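You operate a simulated robot arm through the tools that you are given. There is no shell and no other tool. Be economical: measure what you need, move in short steps, check, and stop when the job is done.

You run a simulated two-armed robot. Do the job below in one go: nothing can be reset, and whatever is moved stays where it is left.

TASK
Take the lid off the oil jar and lay it down on the top of the sieve bench.

It is judged by the outcome, as a careful person would: the job done as asked, and still so three seconds after it is handed in. It fails if anything else is knocked over, pushed out of place, dropped, spilled or broken. A push-on lid holds only when it is set on centred and level and pressed home; a screw cap is set on level and turned clockwise until tight.

THE ROBOT
Two 7-joint arms with two-finger parallel grippers on one trunk, on a base that drives. Base frame: it is fixed to the floor where the robot stands at the start and does not move with it; the origin is under the middle of the robot, x ahead of it, y to its left, z up; the surface under the hand at the start is at about z = 800. Lengths are in mm, angles in rad, forces in N, time in s.
The left shoulder is at the start at [50, 165, 1155], the right one opposite. With the tool pointing down near the work surface each hand reaches from about 160 to 680 mm from the robot's upright axis, wherever it stands, measured 20 degrees to its own side. Payload 3.91 kg a hand.
The tool frame of a hand sits at the grasp point between the pads (the TCP): z along the fingers, y along the line on which they close. The tips reach 30 mm beyond it. Largest opening 110 mm; finger width 20, thickness 10; the body of the gripper, 48 by 112 mm, starts 55 mm behind the TCP.
Orientation is told as [roll, pitch, yaw] about the base's x, y, z axes, in that order, counted from this pose: with the fingers straight down and closing along the base's y, the tool's x points along the base's -x, its y along +y and its z along -z.

THE INTERFACE
- The arms move only by the tool servo_tool. It takes "left_commands", "right_commands" or both (then of equal length, played together; a hand with none holds still); each is a list of rows, each an object of numbers (a shift or turn left out is 0, a gripper value left out holds the last): "ax", "ay", "az": the turn, a rotation vector about the tool's x, y, z in rad; "tx", "ty", "tz": the shift along the tool's x, y, z in mm; "jaw": the opening, from 0 (shut) to 1 (fully open). In form: [{"ax": .., "ay": .., "az": .., "tx": .., "ty": .., "tz": .., "jaw": ..}, ...]. A call has 1 to 8 rows; each row is the pose to reach, as a shift and turn from the pose commanded when the call began, along the tool's axes at that moment. Each row takes 0.2 s and may step no farther than 50 mm and 0.15 rad from the row before; otherwise, or with a gripper value out of range, the whole call is refused. Where a pose cannot be reached the arm comes as near as it can. A force on the tool above 40 N (or 10 N above the force at the start of the call, whichever is more), or a blocked arm, ends the call early, and 0.2 s more pass. Each finger travels about 45 mm/s and halts on what it meets, pressing with about 35 N; the grip force reading is that of the motor and also rises with nothing between the fingers. The clock runs only during rows and for 0.2 s after the last one: add rows that repeat a pose to give the fingers time. It gives the time, the measured TCP pose, the force on the tool (base axes), the opening and the grip force at its end, in the units of the frame above (readings bear some noise), with the torque about the TCP (base axes, N m) and any sound that the robot's microphone picked up.
- Cameras (640 x 400 px; columns grow to the right, rows downward): "scene" is now at [111.4, 36.3, 1325.6]; the picture's right is [0.41, -0.91, 0.00], its down [-0.52, -0.23, -0.82] and it looks along [0.75, 0.34, -0.57] (base axes); focal length 273 px, centre (320, 200). "left" rides on the left gripper at [72, -17, -103] in its tool frame; the picture's right is [0.23, 0.97, 0.00], its down [-0.76, 0.18, -0.62] and it looks along [-0.61, 0.14, 0.78] (tool axes); focal length 222 px, centre (320, 200). "right" rides on the right gripper at [72, 17, -103] in its tool frame; the picture's right is [-0.23, 0.97, 0.00], its down [-0.76, -0.18, -0.62] and it looks along [-0.61, -0.14, 0.78] (tool axes); focal length 222 px, centre (320, 200). There is no depth. A picture from a camera that has moved, and an enlarged one, comes with that camera's place and axes in the base frame and with its lens.
- capture(camera): a new picture of that camera. No time passes.
- slide_trunk(by): slides the trunk up (or, below 0, down) by that many mm; the arms and the scene camera ride with it, the base frame stays. It gives what a move gives, with no picture.
- roll_base(legs): drives the robot by 1 to 6 legs, each [ahead, left, turn to the left] in mm, mm and rad, along the robot's own axes; the way and the turn of a leg run together, so that a leg with both is an arc; at most 1500 mm and 3.142 rad a leg. The arms and the cameras ride along, it lands a little off, and it stops where it bumps. It gives what a move gives.
- turn_head(pan, tilt): turns the head with the scene camera to pan (to the left, within 1.396 rad either way) and tilt (down, from -0.506 to 1.204), counted from straight ahead of the robot. It gives what a move gives.
- zoom(camera, box): a new picture of the part [left, top, right, bottom] of that camera's present view, enlarged. No time passes.
- job_done(): hands the job in; it is judged then, once.

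Work in short steps. Places have to be worked out from the pictures, the camera data and where the tool is seen: move nearer, look again, correct. Check each grasp and each placing, and mend what went wrong. You have 120 turns and 88 pictures in all, those below and enlarged ones among them. Open the grippers and draw the arms clear of the work before you hand the job in, unless the task says otherwise; then end with one line.

The tools are called as name(argument=value, ...) on one line, values as JSON. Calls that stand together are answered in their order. servo_tool: Moves the arms, as the interface text tells. Its arguments: {"type":"object","properties":{"left_commands":{"type":"array","items":{"type":"object","properties":{"ax":{"type":"number"},"ay":{"type":"number"},"az":{"type":"number"},"tx":{"type":"number"},"ty":{"type":"number"},"tz":{"type":"number"},"jaw":{"type":"number"}}}},"right_commands":{"type":"array","items":{"type":"object","properties":{"ax":{"type":"number"},"ay":{"type":"number"},"az":{"type":"number"},"tx":{"type":"number"},"ty":{"type":"number"},"tz":{"type":"number"},"jaw":{"type":"number"}}}}},"required":[]} The other tools are called the same way: slide_trunk (by) slides the trunk up or down; roll_base (legs) drives the base; turn_head (pan, tilt) turns the head that bears the scene camera; capture (camera) takes a picture; zoom (camera, box) takes an enlarged picture of a part of a camera's view; job_done () hands the job in.

At the start:

```text
clock: 0.0
left_position: [434.4, 379.5, 1132.4]
left_tool_rot: [0.001, 0.0, 0.0]
left_ft_force: [0.0, 0.7, 0.2]
left_torque: [-0.04, -0.01, 0.01]
left_grip_width: 109.9
left_gripper_force: 0.1
right_position: [477.7, -46.4, 1036.5]
right_tool_rot: [0.001, -0.001, 0.001]
right_ft_force: [-0.5, 0.3, 0.5]
right_torque: [0.0, 0.01, 0.01]
right_grip_width: 110.1
right_gripper_force: 0.0
trunk travel left (down, up): [-375.0, 128.0]
robot x, y, heading: [1.5, 1.5, 0.003]
head pan, tilt: [0.421, 0.607]
```

scene: 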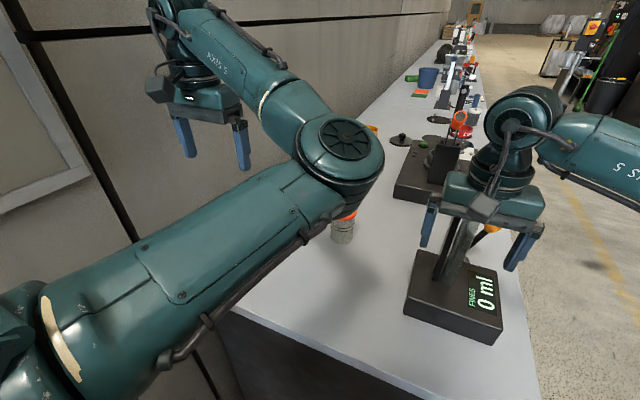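
right: 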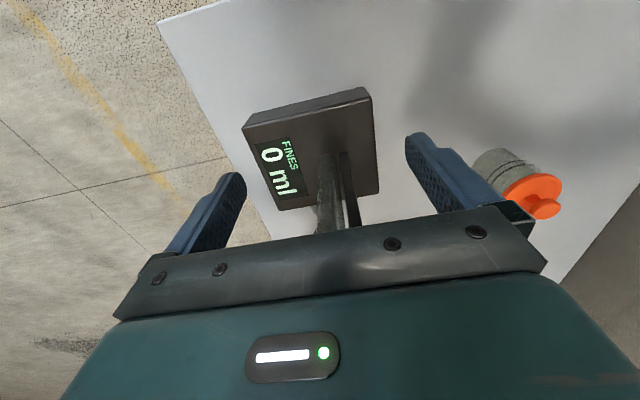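
left: 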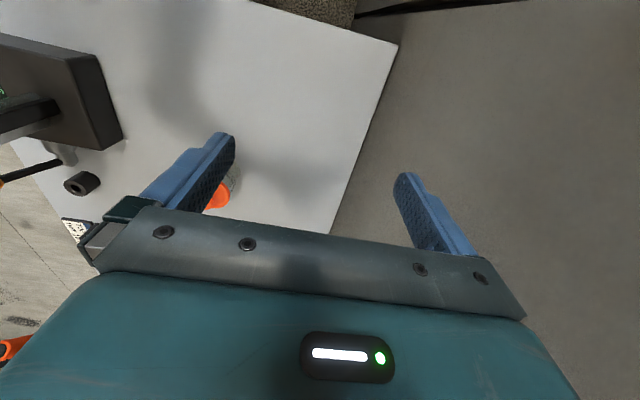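

The left arm hides much of the scene; a jar with an orange lid stands on the bench. I'll turn the head to look round for the sieve bench and other jars.

turn_head(pan=0.9, tilt=0.5)

capture(camera="scene")

turn_head(pan=-0.5, tilt=0.5)

capture(camera="scene")

turn_head(pan=0.15, tilt=0.4)

capture(camera="scene")

```text
clock: 0.9
left_position: [432.5, 380.3, 1130.9]
left_tool_rot: [0.0, 0.001, 0.0]
left_ft_force: [0.6, -0.6, 0.0]
left_torque: [-0.01, 0.02, 0.01]
left_grip_width: 110.2
left_gripper_force: 0.1
right_position: [478.3, -46.1, 1037.0]
right_tool_rot: [0.001, 0.0, 0.0]
right_ft_force: [-0.4, -0.9, -0.7]
right_torque: [-0.02, 0.04, 0.0]
right_grip_width: 109.9
right_gripper_force: 0.2
trunk travel left (down, up): [-375.0, 128.0]
robot x, y, heading: [-0.5, 2.3, 0.0]
head pan, tilt: [0.901, 0.499]
```

```text
84 pictures are left
camera scene: at [87.5, 71.6, 1335.2], right [0.78, -0.62, 0.0], down [-0.3, -0.38, -0.88], along [0.55, 0.69, -0.48], focal length 273 px, centre (320, 200)
```

scene: 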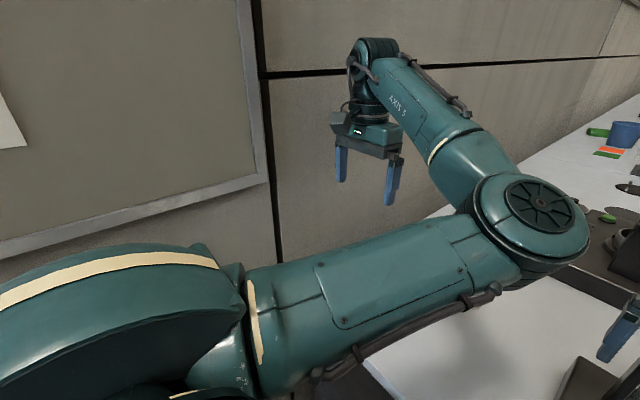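

```text
clock: 2.5
left_position: [433.8, 379.7, 1131.5]
left_tool_rot: [0.0, -0.001, 0.0]
left_ft_force: [-0.2, 0.6, -0.7]
left_torque: [-0.01, -0.03, -0.01]
left_grip_width: 109.9
left_gripper_force: 0.1
right_position: [477.6, -46.6, 1036.5]
right_tool_rot: [0.0, 0.0, 0.001]
right_ft_force: [-0.4, -0.4, 0.1]
right_torque: [-0.01, 0.01, 0.01]
right_grip_width: 110.1
right_gripper_force: 0.0
trunk travel left (down, up): [-375.0, 128.0]
robot x, y, heading: [0.2, -1.7, -0.001]
head pan, tilt: [-0.499, 0.499]
```

```text
83 pictures are left
camera scene: at [110.8, -43.2, 1335.3], right [-0.48, -0.88, 0.0], down [-0.42, 0.23, -0.88], along [0.77, -0.42, -0.48], focal length 273 px, centre (320, 200)
```

scene: 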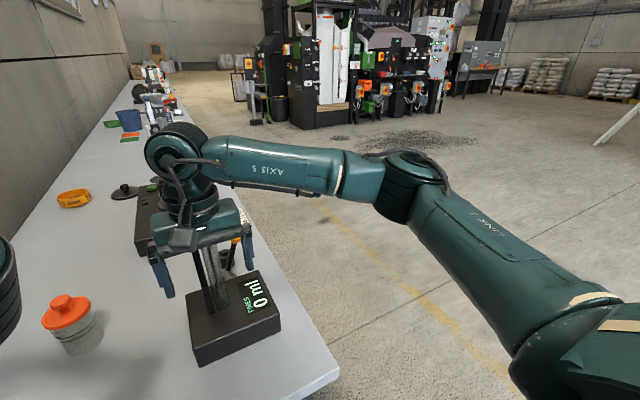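

```text
clock: 3.5
left_position: [434.7, 379.8, 1132.5]
left_tool_rot: [0.001, 0.0, -0.001]
left_ft_force: [-0.4, 0.2, 0.5]
left_torque: [0.0, 0.02, -0.04]
left_grip_width: 110.1
left_gripper_force: 0.0
right_position: [478.0, -46.5, 1036.4]
right_tool_rot: [0.002, 0.0, -0.001]
right_ft_force: [1.0, 0.1, -0.5]
right_torque: [0.01, -0.01, -0.01]
right_grip_width: 109.9
right_gripper_force: 0.0
trunk travel left (down, up): [-375.0, 128.0]
robot x, y, heading: [1.2, 3.1, 0.001]
head pan, tilt: [0.15, 0.4]
```

```text
82 pictures are left
camera scene: at [122.5, 14.1, 1344.4], right [0.15, -0.99, 0.0], down [-0.38, -0.06, -0.92], along [0.91, 0.14, -0.39], focal length 273 px, centre (320, 200)
```

scene: 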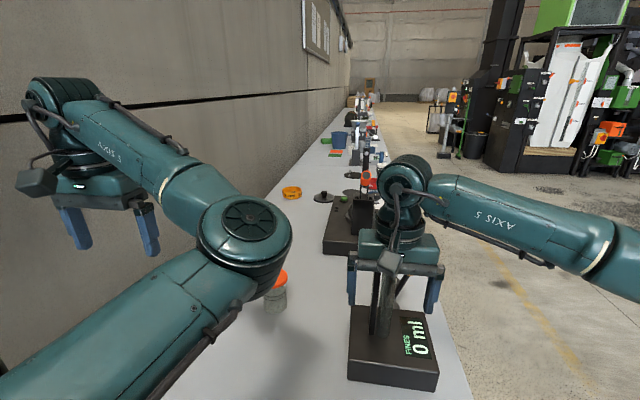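

The orange-lidded jar is nearby; I need to find labels and the sieve bench. Zoom down the bench row, and at the jar.

zoom(camera="scene", box=[260, 80, 420, 180])

zoom(camera="scene", box=[250, 160, 450, 285])

zoom(camera="right", box=[400, 100, 640, 250])

```text
4.00 times, centred on (340, 130) of scene
camera zoom: at [122.5, 14.1, 1344.4], right [0.15, -0.99, 0.0], down [-0.38, -0.06, -0.92], along [0.91, 0.14, -0.39], focal length 1091 px, centre (240, 480)
```

zoom: 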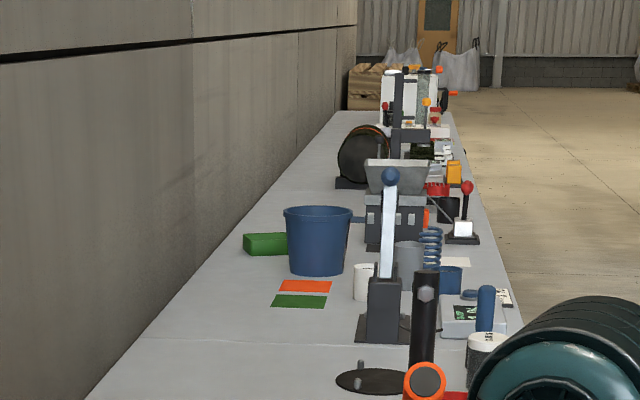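

```text
3.20 times, centred on (350, 222) of scene
camera zoom: at [122.5, 14.1, 1344.4], right [0.15, -0.99, 0.0], down [-0.38, -0.06, -0.92], along [0.91, 0.14, -0.39], focal length 873 px, centre (224, 128)
```

zoom: 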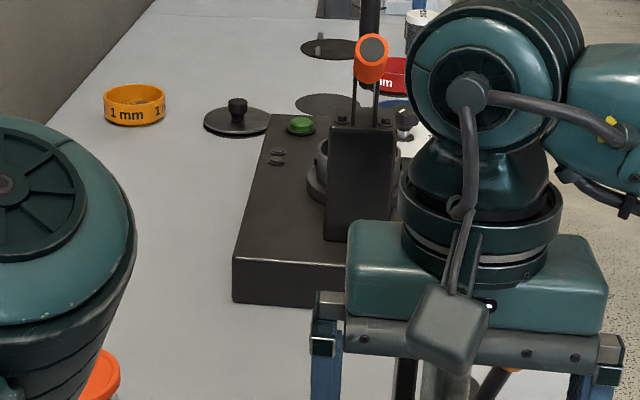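

```text
2.67 times, centred on (520, 175) of right
camera zoom: at [406.2, -29.1, 1140.2], right [0.23, 0.97, 0.0], down [0.76, -0.18, 0.62], along [0.61, -0.14, -0.78], focal length 592 px, centre (-213, 267)
```

zoom: 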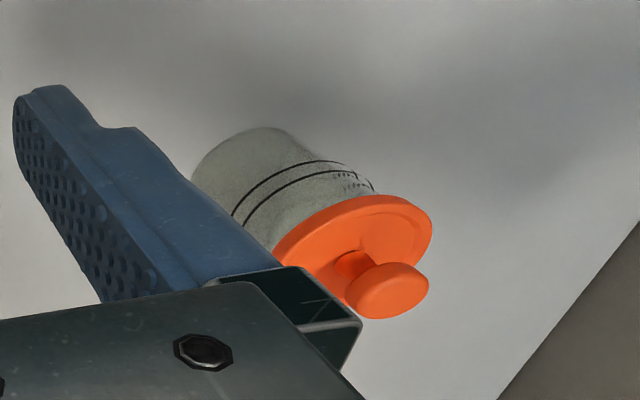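

The near jar seems to hold grey sand, perhaps not oil. I'll look farther to both sides for other benches and jars.

turn_head(pan=-1.39, tilt=0.25)

capture(camera="scene")

turn_head(pan=1.39, tilt=0.3)

capture(camera="scene")

turn_head(pan=-0.5, tilt=0.5)

zoom(camera="scene", box=[10, 260, 170, 360])

zoom(camera="scene", box=[60, 40, 220, 140])

```text
clock: 5.1
left_position: [434.7, 380.7, 1131.6]
left_tool_rot: [-0.001, -0.002, 0.0]
left_ft_force: [0.0, 0.7, 0.4]
left_torque: [0.03, 0.01, 0.05]
left_grip_width: 109.9
left_gripper_force: 0.1
right_position: [478.8, -46.5, 1036.7]
right_tool_rot: [0.0, 0.0, 0.001]
right_ft_force: [-0.4, 0.2, -0.2]
right_torque: [-0.03, 0.0, 0.0]
right_grip_width: 110.0
right_gripper_force: 0.0
trunk travel left (down, up): [-375.0, 128.0]
robot x, y, heading: [0.3, 0.8, -0.003]
head pan, tilt: [-1.389, 0.25]
```

```text
78 pictures are left
camera scene: at [47.8, -91.5, 1358.4], right [-0.98, -0.18, 0.0], down [-0.04, 0.24, -0.97], along [0.18, -0.95, -0.25], focal length 273 px, centre (320, 200)
```

scene: 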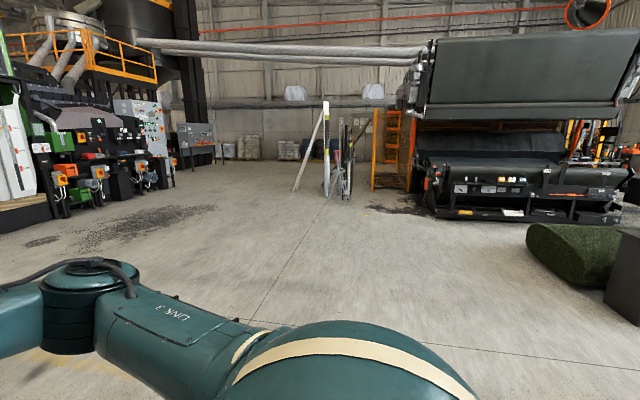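

```text
clock: 7.6
left_position: [435.0, 380.2, 1131.8]
left_tool_rot: [0.001, -0.001, 0.0]
left_ft_force: [-0.3, 0.1, -0.5]
left_torque: [-0.01, -0.05, 0.02]
left_grip_width: 110.3
left_gripper_force: 0.1
right_position: [478.4, -46.0, 1036.7]
right_tool_rot: [0.0, -0.001, -0.001]
right_ft_force: [-0.4, 0.3, 0.4]
right_torque: [0.03, -0.01, 0.02]
right_grip_width: 109.8
right_gripper_force: 0.1
trunk travel left (down, up): [-375.0, 128.0]
robot x, y, heading: [1.5, -1.6, 0.001]
head pan, tilt: [1.389, 0.3]
```

```text
77 pictures are left
camera scene: at [47.8, 92.1, 1353.7], right [0.98, -0.18, 0.0], down [-0.05, -0.29, -0.96], along [0.17, 0.94, -0.3], focal length 273 px, centre (320, 200)
```

scene: 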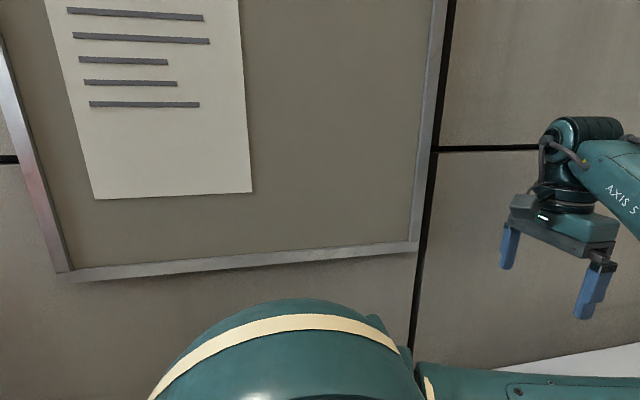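

```text
clock: 9.4
left_position: [434.1, 379.0, 1132.1]
left_tool_rot: [-0.002, 0.0, 0.001]
left_ft_force: [-0.6, 0.5, -0.8]
left_torque: [0.0, -0.01, -0.02]
left_grip_width: 110.2
left_gripper_force: 0.0
right_position: [478.6, -46.7, 1037.1]
right_tool_rot: [0.0, -0.001, 0.0]
right_ft_force: [-0.3, 0.6, -0.1]
right_torque: [0.01, 0.01, -0.02]
right_grip_width: 109.9
right_gripper_force: 0.0
trunk travel left (down, up): [-375.0, 128.0]
robot x, y, heading: [2.9, -0.4, -0.0]
head pan, tilt: [-0.499, 0.499]
```

```text
4.00 times, centred on (90, 310) of scene
camera zoom: at [110.8, -43.2, 1335.3], right [-0.48, -0.88, 0.0], down [-0.42, 0.23, -0.88], along [0.77, -0.42, -0.48], focal length 1091 px, centre (1240, -240)
```

zoom: 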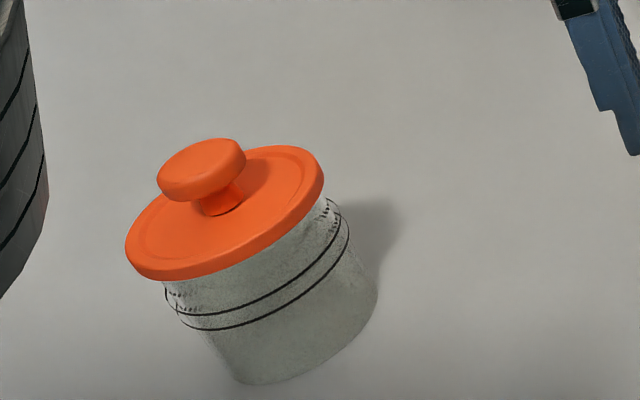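

```text
4.00 times, centred on (140, 90) of scene
camera zoom: at [110.8, -43.2, 1335.3], right [-0.48, -0.88, 0.0], down [-0.42, 0.23, -0.88], along [0.77, -0.42, -0.48], focal length 1091 px, centre (1040, 640)
```

zoom: 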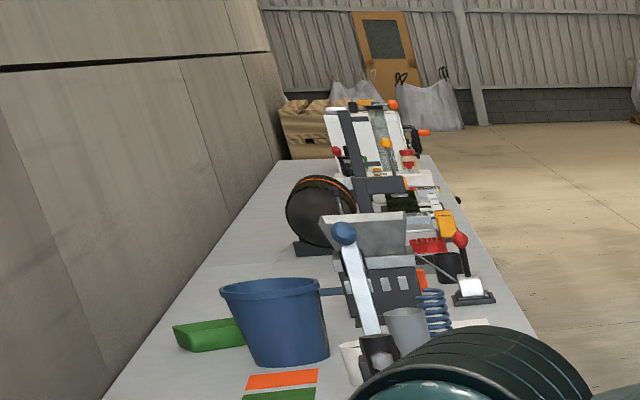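

The long row holds several benches; the near one with the 1 mm sieve may be the sieve bench. I'll raise the trunk for clearance, then move right to view along the row.

slide_trunk(by=127)

roll_base(legs=[[-150, 0, 0], [0, -750, 0]])

turn_head(pan=0.5, tilt=0.45)

capture(camera="scene")

```text
clock: 11.0
left_position: [435.3, 378.7, 1258.2]
left_tool_rot: [0.0, 0.002, 0.001]
left_ft_force: [0.5, -0.2, -1.1]
left_torque: [0.01, -0.01, 0.0]
left_grip_width: 110.0
left_gripper_force: 0.1
right_position: [478.7, -47.3, 1163.4]
right_tool_rot: [0.001, -0.001, 0.001]
right_ft_force: [0.2, 0.2, -0.2]
right_torque: [-0.03, 0.03, 0.0]
right_grip_width: 110.2
right_gripper_force: 0.0
trunk travel left (down, up): [-502.0, 1.0]
robot x, y, heading: [-2.2, 1.5, 0.002]
head pan, tilt: [-0.499, 0.499]
```

```text
clock: 12.3
left_position: [310.2, 380.2, 1258.9]
left_tool_rot: [0.0, 0.0, 0.001]
left_ft_force: [0.9, 0.8, -0.6]
left_torque: [0.0, 0.01, 0.0]
left_grip_width: 109.7
left_gripper_force: 0.0
right_position: [354.0, -47.2, 1162.9]
right_tool_rot: [0.002, 0.003, 0.001]
right_ft_force: [-0.7, 0.2, 0.5]
right_torque: [0.01, 0.02, 0.01]
right_grip_width: 109.7
right_gripper_force: 0.0
trunk travel left (down, up): [-502.0, 1.0]
robot x, y, heading: [-122.8, 1.4, 0.0]
head pan, tilt: [-0.499, 0.499]
stopped in leg 1: the robot was blocked; the commanded pose is now the measured one
```

```text
clock: 13.6
left_position: [308.7, 378.3, 1258.7]
left_tool_rot: [0.0, 0.001, 0.0]
left_ft_force: [0.5, 0.3, -0.6]
left_torque: [0.01, -0.04, -0.01]
left_grip_width: 110.2
left_gripper_force: 0.0
right_position: [352.9, -47.0, 1164.0]
right_tool_rot: [0.001, -0.001, 0.0]
right_ft_force: [0.6, -0.2, 0.1]
right_torque: [-0.02, -0.01, 0.01]
right_grip_width: 110.2
right_gripper_force: 0.0
trunk travel left (down, up): [-502.0, 1.0]
robot x, y, heading: [-124.1, 1.4, 0.0]
head pan, tilt: [0.499, 0.45]
```

```text
74 pictures are left
camera scene: at [-13.3, 44.2, 1466.7], right [0.48, -0.88, 0.0], down [-0.38, -0.21, -0.9], along [0.79, 0.43, -0.44], focal length 273 px, centre (320, 200)
```

scene: 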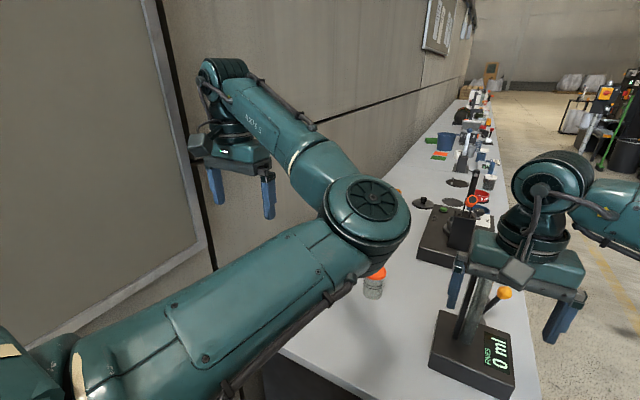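

Something behind stopped me; I'll ease forward slightly, then go right.

roll_base(legs=[[50, 0, 0], [0, -750, 0]])

turn_head(pan=0.6, tilt=0.45)

capture(camera="scene")

turn_head(pan=1.39, tilt=0.5)

capture(camera="scene")

```text
clock: 21.1
left_position: [358.2, -366.6, 1259.0]
left_tool_rot: [-0.001, -0.001, 0.007]
left_ft_force: [-0.1, -0.1, 0.0]
left_torque: [-0.01, -0.02, 0.02]
left_grip_width: 110.2
left_gripper_force: 0.0
right_position: [405.1, -792.2, 1164.1]
right_tool_rot: [-0.001, 0.0, 0.007]
right_ft_force: [0.1, -0.3, 0.2]
right_torque: [0.02, -0.01, 0.0]
right_grip_width: 110.0
right_gripper_force: 0.1
trunk travel left (down, up): [-502.0, 1.0]
robot x, y, heading: [-71.9, -750.8, 0.006]
head pan, tilt: [0.499, 0.45]
```

```text
clock: 21.8
left_position: [358.7, -366.1, 1259.2]
left_tool_rot: [-0.002, 0.001, 0.007]
left_ft_force: [0.4, -1.0, 0.2]
left_torque: [-0.01, 0.02, -0.04]
left_grip_width: 110.1
left_gripper_force: 0.1
right_position: [404.6, -792.0, 1164.9]
right_tool_rot: [0.001, -0.001, 0.007]
right_ft_force: [0.2, 0.7, 0.1]
right_torque: [-0.02, -0.03, 0.03]
right_grip_width: 109.8
right_gripper_force: 0.2
trunk travel left (down, up): [-502.0, 1.0]
robot x, y, heading: [-75.7, -752.1, 0.007]
head pan, tilt: [0.6, 0.45]
```

```text
73 pictures are left
camera scene: at [33.1, -696.8, 1466.7], right [0.57, -0.82, 0.0], down [-0.36, -0.25, -0.9], along [0.74, 0.51, -0.44], focal length 273 px, centre (320, 200)
```

scene: 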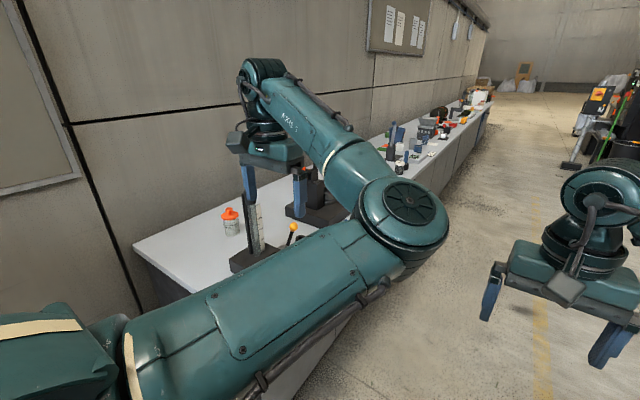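

```text
clock: 22.9
left_position: [358.1, -367.2, 1258.0]
left_tool_rot: [-0.001, 0.001, 0.005]
left_ft_force: [0.0, -0.1, 0.4]
left_torque: [-0.01, 0.03, -0.02]
left_grip_width: 110.2
left_gripper_force: 0.0
right_position: [404.4, -793.4, 1164.9]
right_tool_rot: [0.001, -0.001, 0.006]
right_ft_force: [-0.5, 0.4, -0.4]
right_torque: [-0.01, -0.04, 0.02]
right_grip_width: 110.1
right_gripper_force: 0.1
trunk travel left (down, up): [-502.0, 1.0]
robot x, y, heading: [-74.9, -748.3, 0.006]
head pan, tilt: [1.389, 0.499]
```

```text
72 pictures are left
camera scene: at [-26.5, -659.6, 1462.3], right [0.98, -0.17, 0.0], down [-0.08, -0.47, -0.88], along [0.15, 0.86, -0.48], focal length 273 px, centre (320, 200)
```

scene: 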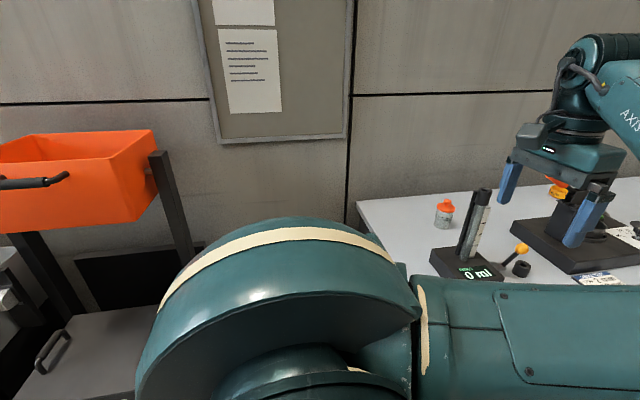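

A cart stands behind. I'll drive forward along the row and turn to face it, looking at everything on the benches.

roll_base(legs=[[0, -250, 0], [700, 0, 0], [0, 0, 1.57]])

turn_head(pan=0.0, tilt=0.4)

capture(camera="scene")

turn_head(pan=-0.9, tilt=0.35)

capture(camera="scene")

```text
clock: 33.0
left_position: [238.7, -574.9, 1259.3]
left_tool_rot: [0.0, -0.001, 1.595]
left_ft_force: [0.2, -0.3, 0.2]
left_torque: [0.02, -0.01, 0.0]
left_grip_width: 109.9
left_gripper_force: 0.1
right_position: [664.6, -520.4, 1163.2]
right_tool_rot: [0.0, 0.0, 1.595]
right_ft_force: [-0.8, 0.1, 1.3]
right_torque: [0.0, -0.03, -0.02]
right_grip_width: 109.9
right_gripper_force: 0.1
trunk travel left (down, up): [-502.0, 1.0]
robot x, y, heading: [626.2, -996.2, 1.591]
head pan, tilt: [1.389, 0.499]
```

```text
clock: 34.6
left_position: [239.7, -574.0, 1258.6]
left_tool_rot: [0.0, 0.0, 1.596]
left_ft_force: [0.4, -0.2, -0.2]
left_torque: [-0.02, -0.04, 0.03]
left_grip_width: 109.9
left_gripper_force: 0.1
right_position: [664.6, -519.7, 1164.1]
right_tool_rot: [-0.001, 0.001, 1.595]
right_ft_force: [0.7, -0.3, -0.1]
right_torque: [-0.02, 0.0, -0.01]
right_grip_width: 109.9
right_gripper_force: 0.1
trunk travel left (down, up): [-502.0, 1.0]
robot x, y, heading: [627.4, -996.3, 1.594]
head pan, tilt: [0.0, 0.4]
```

```text
71 pictures are left
camera scene: at [627.1, -876.8, 1471.4], right [1.0, 0.02, 0.0], down [0.01, -0.39, -0.92], along [-0.02, 0.92, -0.39], focal length 273 px, centre (320, 200)
```

scene: 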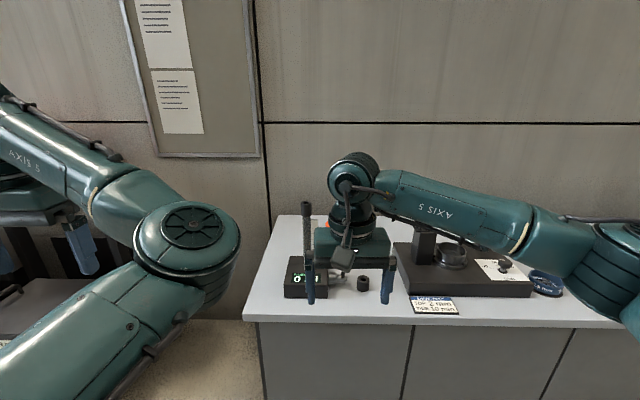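

```text
clock: 35.8
left_position: [237.6, -574.0, 1258.3]
left_tool_rot: [0.001, 0.001, 1.595]
left_ft_force: [0.6, -0.9, -0.6]
left_torque: [0.01, -0.01, -0.01]
left_grip_width: 110.0
left_gripper_force: 0.0
right_position: [664.5, -521.0, 1164.1]
right_tool_rot: [0.0, 0.0, 1.597]
right_ft_force: [0.4, 0.2, -0.6]
right_torque: [0.04, 0.03, -0.01]
right_grip_width: 110.0
right_gripper_force: 0.0
trunk travel left (down, up): [-502.0, 1.0]
robot x, y, heading: [630.7, -994.7, 1.588]
head pan, tilt: [-0.901, 0.351]
```

```text
70 pictures are left
camera scene: at [700.9, -909.8, 1475.9], right [0.64, -0.77, 0.0], down [-0.26, -0.22, -0.94], along [0.72, 0.6, -0.34], focal length 273 px, centre (320, 200)
```

scene: 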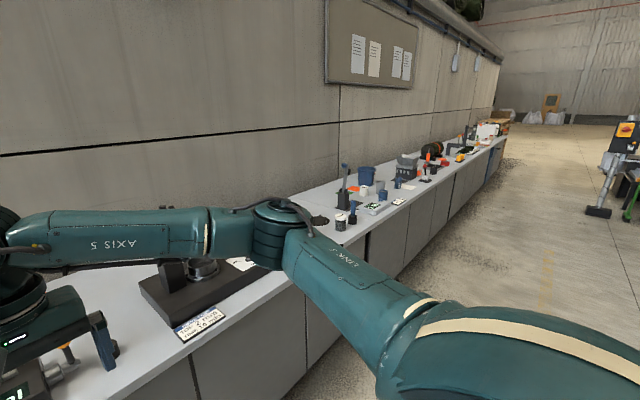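

There are label cards on the bench. I'll zoom on the row and the card.

zoom(camera="scene", box=[310, 130, 430, 230])

zoom(camera="scene", box=[130, 250, 290, 350])

```text
4.00 times, centred on (370, 180) of scene
camera zoom: at [700.9, -909.8, 1475.9], right [0.64, -0.77, 0.0], down [-0.26, -0.22, -0.94], along [0.72, 0.6, -0.34], focal length 1091 px, centre (120, 280)
```

zoom: 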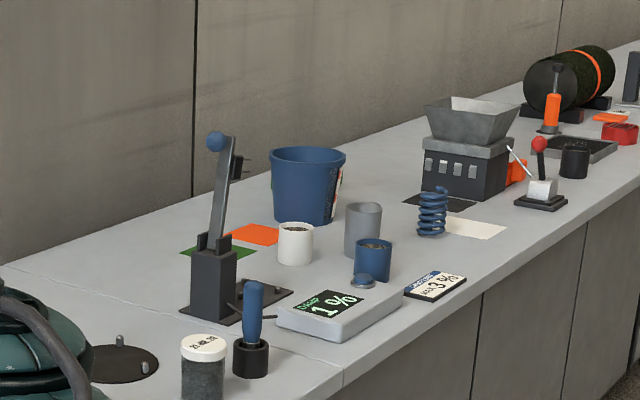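

```text
4.00 times, centred on (210, 300) of scene
camera zoom: at [700.9, -909.8, 1475.9], right [0.64, -0.77, 0.0], down [-0.26, -0.22, -0.94], along [0.72, 0.6, -0.34], focal length 1091 px, centre (760, -200)
```

zoom: 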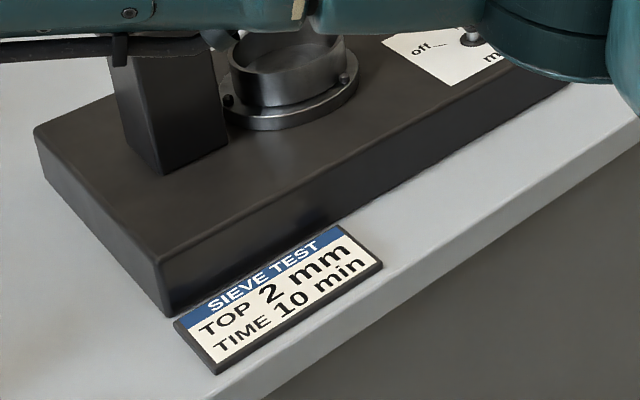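

This is the sieve bench. I'll move along the row to inspect the others for the oil jar.

roll_base(legs=[[0, -1400, 0]])

turn_head(pan=-0.75, tilt=0.4)

capture(camera="scene")

zoom(camera="scene", box=[330, 80, 490, 180])

```text
clock: 48.3
left_position: [1648.7, -545.0, 1259.8]
left_tool_rot: [0.0, 0.001, 1.583]
left_ft_force: [0.0, 0.1, 0.1]
left_torque: [0.0, -0.01, 0.05]
left_grip_width: 109.9
left_gripper_force: 0.1
right_position: [2073.9, -495.7, 1163.5]
right_tool_rot: [0.001, 0.0, 1.584]
right_ft_force: [0.3, -1.1, 0.2]
right_torque: [-0.04, -0.03, 0.02]
right_grip_width: 110.1
right_gripper_force: 0.0
trunk travel left (down, up): [-502.0, 1.0]
robot x, y, heading: [2033.0, -970.4, 1.581]
head pan, tilt: [-0.901, 0.351]
```

```text
clock: 49.0
left_position: [1648.0, -544.6, 1258.9]
left_tool_rot: [-0.001, 0.0, 1.582]
left_ft_force: [-0.4, 0.0, -0.6]
left_torque: [-0.05, -0.02, -0.03]
left_grip_width: 110.0
left_gripper_force: 0.1
right_position: [2074.0, -494.5, 1163.8]
right_tool_rot: [-0.001, -0.001, 1.586]
right_ft_force: [0.8, 0.7, -0.3]
right_torque: [-0.01, 0.02, 0.01]
right_grip_width: 110.0
right_gripper_force: 0.0
trunk travel left (down, up): [-502.0, 1.0]
robot x, y, heading: [2030.7, -974.3, 1.581]
head pan, tilt: [-0.75, 0.4]
```

```text
67 pictures are left
camera scene: at [2097.3, -875.7, 1471.4], right [0.74, -0.67, 0.0], down [-0.26, -0.29, -0.92], along [0.62, 0.68, -0.39], focal length 273 px, centre (320, 200)
```

scene: 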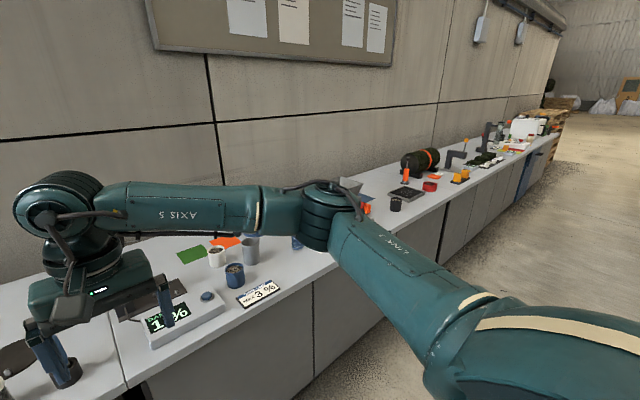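

```text
4.00 times, centred on (410, 130) of scene
camera zoom: at [2097.3, -875.7, 1471.4], right [0.74, -0.67, 0.0], down [-0.26, -0.29, -0.92], along [0.62, 0.68, -0.39], focal length 1091 px, centre (-40, 480)
```

zoom: 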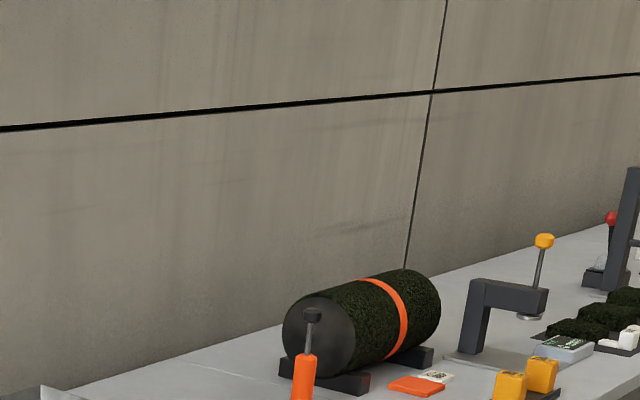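

Nothing like an oil jar yet; go on further along the row.

roll_base(legs=[[0, -1400, 0], [0, -300, 0]])

turn_head(pan=-0.75, tilt=0.4)

capture(camera="scene")

zoom(camera="scene", box=[330, 110, 490, 210])

```text
clock: 64.2
left_position: [3346.5, -521.8, 1258.5]
left_tool_rot: [0.001, 0.001, 1.582]
left_ft_force: [-0.6, 0.4, -0.7]
left_torque: [-0.01, -0.01, -0.01]
left_grip_width: 110.0
left_gripper_force: 0.0
right_position: [3771.5, -474.2, 1162.8]
right_tool_rot: [-0.001, 0.0, 1.583]
right_ft_force: [0.0, 0.3, 0.2]
right_torque: [-0.02, 0.03, -0.02]
right_grip_width: 109.8
right_gripper_force: 0.1
trunk travel left (down, up): [-502.0, 1.0]
robot x, y, heading: [3730.9, -946.8, 1.583]
head pan, tilt: [-0.75, 0.4]
```

```text
clock: 64.8
left_position: [3344.9, -523.3, 1259.8]
left_tool_rot: [0.0, -0.002, 1.583]
left_ft_force: [0.1, -0.3, 0.2]
left_torque: [0.04, 0.0, 0.03]
left_grip_width: 110.0
left_gripper_force: 0.1
right_position: [3770.6, -474.5, 1164.3]
right_tool_rot: [0.001, 0.0, 1.583]
right_ft_force: [-0.3, 0.5, 0.3]
right_torque: [-0.04, 0.02, 0.01]
right_grip_width: 110.0
right_gripper_force: 0.1
trunk travel left (down, up): [-502.0, 1.0]
robot x, y, heading: [3732.2, -952.9, 1.581]
head pan, tilt: [-0.75, 0.4]
```

```text
65 pictures are left
camera scene: at [3793.6, -854.3, 1471.4], right [0.74, -0.67, 0.0], down [-0.26, -0.29, -0.92], along [0.62, 0.68, -0.39], focal length 273 px, centre (320, 200)
```

scene: 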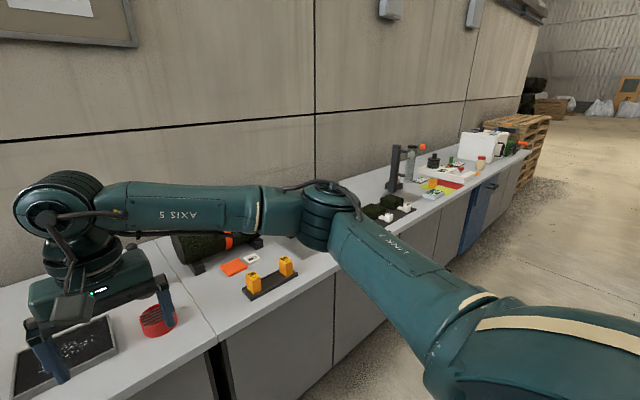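

```text
4.00 times, centred on (410, 160) of scene
camera zoom: at [3793.6, -854.3, 1471.4], right [0.74, -0.67, 0.0], down [-0.26, -0.29, -0.92], along [0.62, 0.68, -0.39], focal length 1091 px, centre (-40, 360)
```

zoom: 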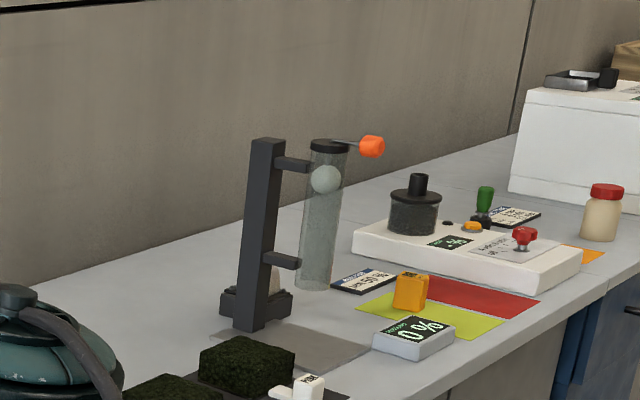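

A jar with a red cap and yellowish contents is farther on; drive nearer to see it.

roll_base(legs=[[0, -1300, 0]])

turn_head(pan=-0.8, tilt=0.4)

capture(camera="scene")

zoom(camera="scene", box=[330, 130, 490, 230])

```text
clock: 76.4
left_position: [4639.2, -507.1, 1258.2]
left_tool_rot: [0.001, 0.001, 1.591]
left_ft_force: [-0.2, 0.3, -0.2]
left_torque: [0.01, -0.01, 0.0]
left_grip_width: 110.0
left_gripper_force: 0.1
right_position: [5062.7, -453.4, 1163.2]
right_tool_rot: [0.0, -0.001, 1.592]
right_ft_force: [0.1, 0.2, -0.2]
right_torque: [-0.02, -0.01, 0.0]
right_grip_width: 109.9
right_gripper_force: 0.1
trunk travel left (down, up): [-502.0, 1.0]
robot x, y, heading: [5028.9, -931.7, 1.589]
head pan, tilt: [-0.75, 0.4]
```

```text
clock: 77.0
left_position: [4638.4, -505.8, 1259.1]
left_tool_rot: [0.001, -0.001, 1.592]
left_ft_force: [0.0, 0.1, 0.1]
left_torque: [-0.01, 0.0, -0.03]
left_grip_width: 110.1
left_gripper_force: 0.1
right_position: [5063.6, -453.6, 1164.8]
right_tool_rot: [0.0, 0.001, 1.592]
right_ft_force: [-0.3, -0.3, -0.1]
right_torque: [-0.03, -0.03, -0.02]
right_grip_width: 110.0
right_gripper_force: 0.0
trunk travel left (down, up): [-502.0, 1.0]
robot x, y, heading: [5026.9, -930.1, 1.589]
head pan, tilt: [-0.799, 0.4]
```

```text
63 pictures are left
camera scene: at [5093.3, -836.9, 1471.4], right [0.71, -0.7, 0.0], down [-0.27, -0.28, -0.92], along [0.65, 0.66, -0.39], focal length 273 px, centre (320, 200)
```

scene: 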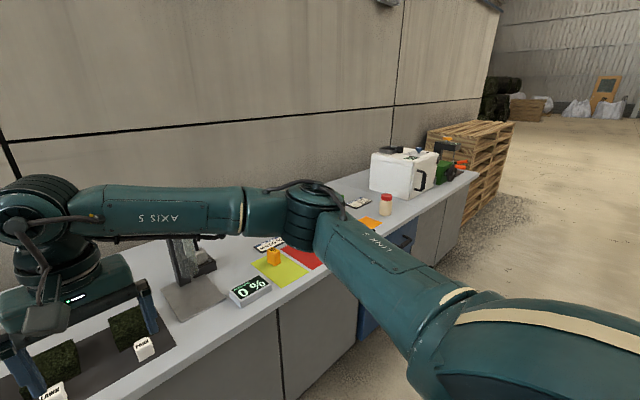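

```text
4.00 times, centred on (410, 180) of scene
camera zoom: at [5093.3, -836.9, 1471.4], right [0.71, -0.7, 0.0], down [-0.27, -0.28, -0.92], along [0.65, 0.66, -0.39], focal length 1091 px, centre (-40, 280)
```

zoom: 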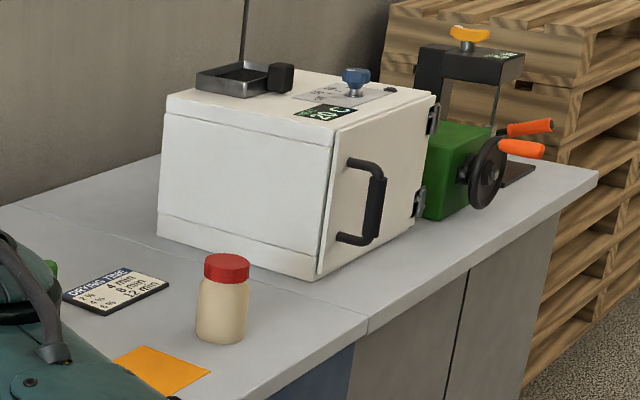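

The cream jar might be a sample. Look closer and past the oven at the last bench.

roll_base(legs=[[0, -900, 0]])

turn_head(pan=-0.45, tilt=0.4)

capture(camera="scene")

turn_head(pan=0.15, tilt=0.45)

capture(camera="scene")

```text
clock: 85.3
left_position: [5535.9, -488.7, 1260.0]
left_tool_rot: [0.001, 0.001, 1.591]
left_ft_force: [0.2, -0.4, -0.3]
left_torque: [0.01, -0.04, 0.03]
left_grip_width: 110.1
left_gripper_force: 0.1
right_position: [5961.6, -436.0, 1164.0]
right_tool_rot: [-0.001, -0.001, 1.59]
right_ft_force: [0.6, 0.0, -0.4]
right_torque: [0.0, 0.01, 0.01]
right_grip_width: 109.9
right_gripper_force: 0.1
trunk travel left (down, up): [-502.0, 1.0]
robot x, y, heading: [5923.9, -914.9, 1.586]
head pan, tilt: [-0.799, 0.4]
```

```text
clock: 86.1
left_position: [5535.8, -488.8, 1259.1]
left_tool_rot: [-0.001, 0.0, 1.592]
left_ft_force: [0.0, 1.1, 0.3]
left_torque: [0.03, -0.01, -0.01]
left_grip_width: 109.9
left_gripper_force: 0.2
right_position: [5961.4, -435.2, 1164.1]
right_tool_rot: [0.002, -0.001, 1.592]
right_ft_force: [0.9, 0.1, 0.3]
right_torque: [-0.01, 0.02, -0.02]
right_grip_width: 109.8
right_gripper_force: 0.1
trunk travel left (down, up): [-502.0, 1.0]
robot x, y, heading: [5926.5, -913.5, 1.59]
head pan, tilt: [-0.45, 0.4]
```

```text
61 pictures are left
camera scene: at [5963.9, -800.7, 1471.4], right [0.91, -0.42, 0.0], down [-0.16, -0.35, -0.92], along [0.39, 0.84, -0.39], focal length 273 px, centre (320, 200)
```

scene: 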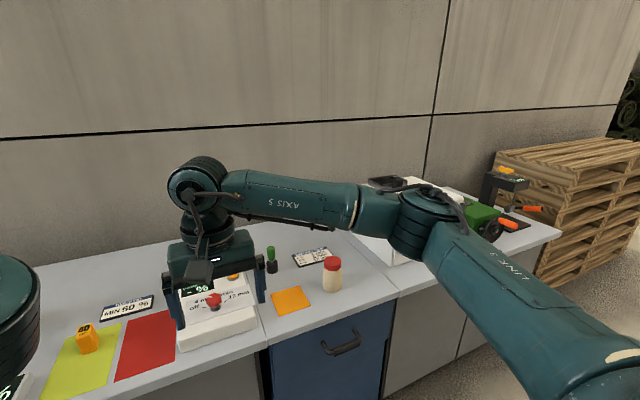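

```text
clock: 87.1
left_position: [5535.5, -487.6, 1259.4]
left_tool_rot: [0.001, 0.002, 1.591]
left_ft_force: [-0.1, 0.3, 0.5]
left_torque: [0.05, -0.02, 0.02]
left_grip_width: 110.0
left_gripper_force: 0.0
right_position: [5962.0, -435.3, 1162.9]
right_tool_rot: [0.0, 0.0, 1.591]
right_ft_force: [0.5, -0.3, 0.5]
right_torque: [0.02, 0.03, -0.04]
right_grip_width: 110.2
right_gripper_force: 0.0
trunk travel left (down, up): [-502.0, 1.0]
robot x, y, heading: [5922.1, -917.0, 1.594]
head pan, tilt: [0.15, 0.45]
```

```text
60 pictures are left
camera scene: at [5909.7, -794.2, 1466.7], right [0.99, 0.17, 0.0], down [0.07, -0.43, -0.9], along [-0.15, 0.89, -0.44], focal length 273 px, centre (320, 200)
```

scene: 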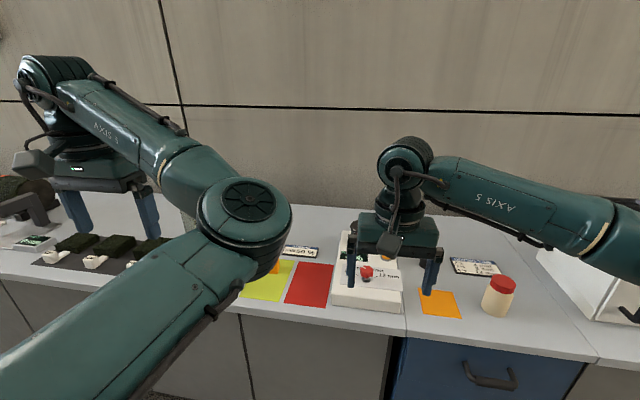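

Continue to the end to see the last bench beyond the oven.

zoom(camera="scene", box=[400, 230, 560, 330])

roll_base(legs=[[0, -1000, 0]])

turn_head(pan=0.1, tilt=0.4)

capture(camera="scene")

turn_head(pan=-0.9, tilt=0.3)

capture(camera="scene")

```text
4.00 times, centred on (480, 280) of scene
camera zoom: at [5909.7, -794.2, 1466.7], right [0.99, 0.17, 0.0], down [0.07, -0.43, -0.9], along [-0.15, 0.89, -0.44], focal length 1091 px, centre (-320, -120)
```

zoom: 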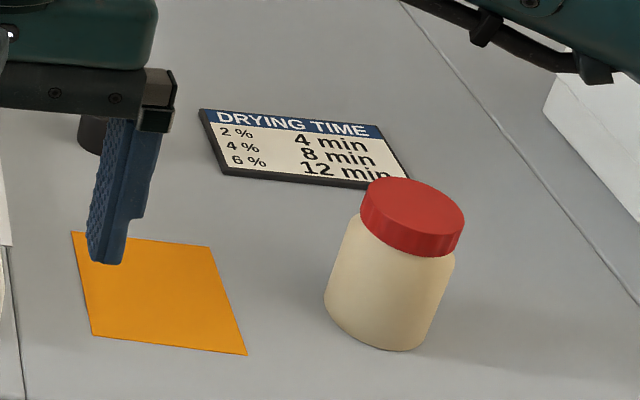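

```text
clock: 96.2
left_position: [6536.4, -469.1, 1259.2]
left_tool_rot: [-0.001, 0.001, 1.585]
left_ft_force: [0.9, 0.1, -0.2]
left_torque: [0.01, -0.03, 0.03]
left_grip_width: 110.3
left_gripper_force: 0.1
right_position: [6960.9, -418.6, 1163.6]
right_tool_rot: [0.0, 0.001, 1.587]
right_ft_force: [0.6, 0.0, 0.2]
right_torque: [0.01, 0.0, 0.02]
right_grip_width: 110.0
right_gripper_force: 0.0
trunk travel left (down, up): [-502.0, 1.0]
robot x, y, heading: [6922.1, -896.1, 1.584]
head pan, tilt: [0.15, 0.45]
```

```text
clock: 96.8
left_position: [6535.7, -469.4, 1258.8]
left_tool_rot: [0.0, 0.001, 1.586]
left_ft_force: [-0.2, -0.1, 0.0]
left_torque: [0.02, -0.01, 0.0]
left_grip_width: 109.8
left_gripper_force: 0.1
right_position: [6961.5, -420.3, 1164.1]
right_tool_rot: [0.002, 0.002, 1.585]
right_ft_force: [0.4, -0.3, 0.0]
right_torque: [-0.03, 0.01, -0.01]
right_grip_width: 109.9
right_gripper_force: 0.1
trunk travel left (down, up): [-502.0, 1.0]
robot x, y, heading: [6918.8, -898.2, 1.583]
head pan, tilt: [0.099, 0.4]
```

```text
58 pictures are left
camera scene: at [6912.3, -775.9, 1471.4], right [0.99, 0.11, 0.0], down [0.04, -0.39, -0.92], along [-0.1, 0.92, -0.39], focal length 273 px, centre (320, 200)
```

scene: 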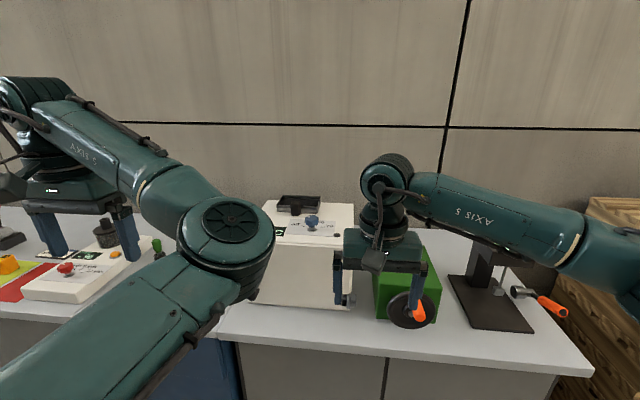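

```text
clock: 98.1
left_position: [6535.5, -468.7, 1258.6]
left_tool_rot: [0.0, 0.001, 1.585]
left_ft_force: [-0.4, 0.5, 0.9]
left_torque: [-0.02, -0.01, 0.01]
left_grip_width: 110.2
left_gripper_force: 0.1
right_position: [6961.5, -418.9, 1164.1]
right_tool_rot: [0.0, 0.0, 1.586]
right_ft_force: [0.7, 0.2, -1.0]
right_torque: [0.01, 0.01, -0.01]
right_grip_width: 110.2
right_gripper_force: 0.0
trunk travel left (down, up): [-502.0, 1.0]
robot x, y, heading: [6923.3, -895.1, 1.588]
head pan, tilt: [-0.901, 0.3]
```

```text
57 pictures are left
camera scene: at [6995.2, -808.9, 1480.7], right [0.63, -0.77, 0.0], down [-0.23, -0.19, -0.96], along [0.74, 0.6, -0.3], focal length 273 px, centre (320, 200)
```

scene: 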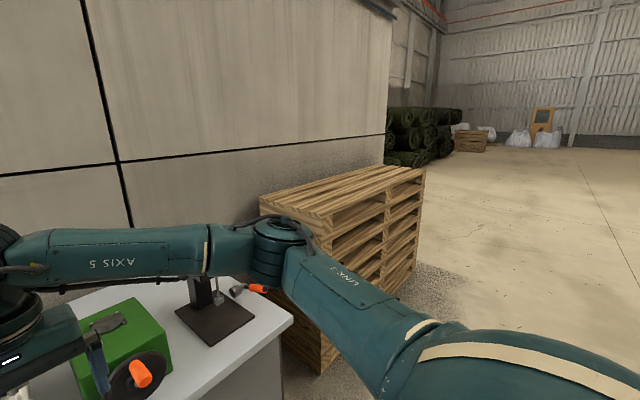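

No jar here except the red-capped one. I'll go back along the row, checking each bench closely.

roll_base(legs=[[0, 1400, 0], [0, 200, 0]])

turn_head(pan=-0.3, tilt=0.4)

capture(camera="scene")

capture(camera="left")

```text
clock: 112.3
left_position: [4963.6, -471.1, 1259.3]
left_tool_rot: [-0.001, 0.001, 1.568]
left_ft_force: [-0.9, 0.7, 0.2]
left_torque: [-0.01, -0.02, 0.03]
left_grip_width: 109.8
left_gripper_force: 0.1
right_position: [5390.6, -426.5, 1162.7]
right_tool_rot: [0.0, 0.001, 1.57]
right_ft_force: [0.1, -0.5, -0.5]
right_torque: [0.0, -0.02, 0.04]
right_grip_width: 110.0
right_gripper_force: 0.1
trunk travel left (down, up): [-502.0, 1.0]
robot x, y, heading: [5344.7, -906.9, 1.57]
head pan, tilt: [-0.901, 0.3]
```

```text
clock: 113.3
left_position: [4964.1, -470.4, 1260.3]
left_tool_rot: [0.0, -0.001, 1.568]
left_ft_force: [-0.8, 0.1, 0.6]
left_torque: [-0.03, 0.0, 0.02]
left_grip_width: 109.9
left_gripper_force: 0.1
right_position: [5390.2, -427.5, 1163.5]
right_tool_rot: [0.001, 0.0, 1.57]
right_ft_force: [-0.3, 0.1, -0.1]
right_torque: [0.02, -0.02, 0.0]
right_grip_width: 110.2
right_gripper_force: 0.0
trunk travel left (down, up): [-502.0, 1.0]
robot x, y, heading: [5340.8, -906.7, 1.572]
head pan, tilt: [-0.3, 0.4]
```

```text
56 pictures are left
camera scene: at [5372.0, -786.5, 1471.4], right [0.95, -0.3, 0.0], down [-0.12, -0.37, -0.92], along [0.28, 0.88, -0.39], focal length 273 px, centre (320, 200)
```

scene: 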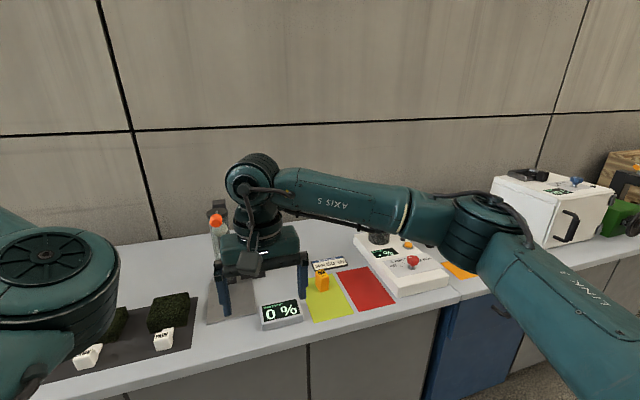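

```text
55 pictures are left
camera left: at [4981.0, -542.5, 1361.5], right [-0.97, -0.23, 0.0], down [-0.18, 0.76, 0.62], along [-0.14, 0.61, -0.78], focal length 222 px, centre (320, 200)
```

left: 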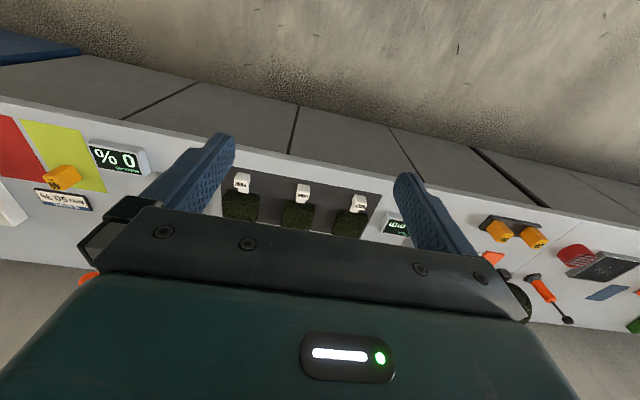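

No other jars on these benches. Next look at the second/third benches frontally.

roll_base(legs=[[0, 1400, 0], [0, 500, 0]])

turn_head(pan=-0.3, tilt=0.4)

capture(camera="scene")

turn_head(pan=0.9, tilt=0.4)

capture(camera="left")

```text
clock: 130.1
left_position: [3082.4, -507.0, 1258.1]
left_tool_rot: [-0.001, 0.0, 1.597]
left_ft_force: [0.2, 0.1, 0.0]
left_torque: [0.01, 0.03, 0.01]
left_grip_width: 109.9
left_gripper_force: 0.0
right_position: [3507.8, -451.8, 1163.6]
right_tool_rot: [-0.001, 0.0, 1.598]
right_ft_force: [-0.1, 0.3, 0.0]
right_torque: [0.02, 0.01, -0.01]
right_grip_width: 110.1
right_gripper_force: 0.0
trunk travel left (down, up): [-502.0, 1.0]
robot x, y, heading: [3471.0, -933.0, 1.597]
head pan, tilt: [-0.3, 0.4]
```

```text
clock: 130.7
left_position: [3082.5, -507.7, 1257.9]
left_tool_rot: [0.0, -0.002, 1.597]
left_ft_force: [-1.3, 0.6, -0.2]
left_torque: [-0.01, 0.03, -0.01]
left_grip_width: 110.0
left_gripper_force: 0.1
right_position: [3507.6, -452.3, 1162.8]
right_tool_rot: [-0.002, -0.001, 1.598]
right_ft_force: [0.5, -0.1, 0.0]
right_torque: [0.01, 0.0, 0.0]
right_grip_width: 110.0
right_gripper_force: 0.1
trunk travel left (down, up): [-502.0, 1.0]
robot x, y, heading: [3473.3, -928.3, 1.6]
head pan, tilt: [-0.3, 0.4]
```

```text
54 pictures are left
camera scene: at [3499.0, -813.0, 1471.4], right [0.96, -0.27, 0.0], down [-0.11, -0.37, -0.92], along [0.25, 0.89, -0.39], focal length 273 px, centre (320, 200)
```

scene: 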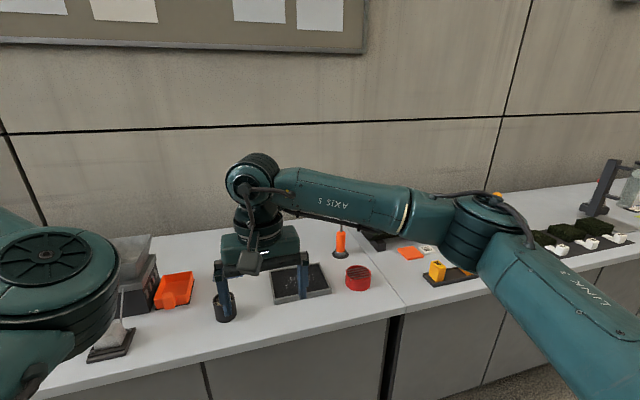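

```text
clock: 132.1
left_position: [3083.0, -507.9, 1258.2]
left_tool_rot: [-0.001, -0.003, 1.598]
left_ft_force: [-0.5, 0.2, -1.1]
left_torque: [0.0, 0.05, 0.01]
left_grip_width: 110.0
left_gripper_force: 0.0
right_position: [3508.6, -452.5, 1162.9]
right_tool_rot: [0.0, 0.0, 1.595]
right_ft_force: [-0.6, 0.6, -0.1]
right_torque: [0.02, -0.05, -0.05]
right_grip_width: 110.2
right_gripper_force: 0.1
trunk travel left (down, up): [-502.0, 1.0]
robot x, y, heading: [3475.1, -933.2, 1.598]
head pan, tilt: [0.901, 0.4]
```

```text
53 pictures are left
camera left: at [3101.5, -579.8, 1361.5], right [-0.97, -0.25, 0.0], down [-0.2, 0.76, 0.62], along [-0.16, 0.6, -0.78], focal length 222 px, centre (320, 200)
```

left: 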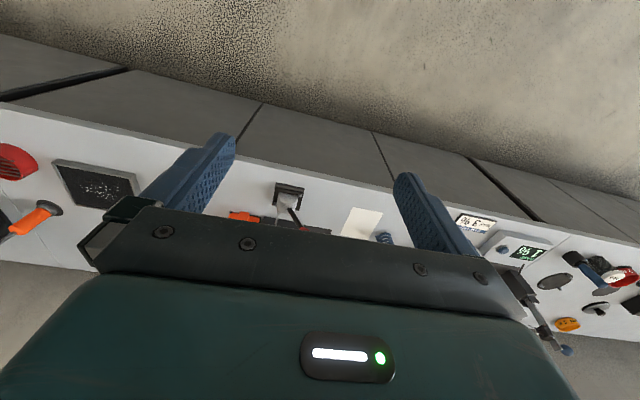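

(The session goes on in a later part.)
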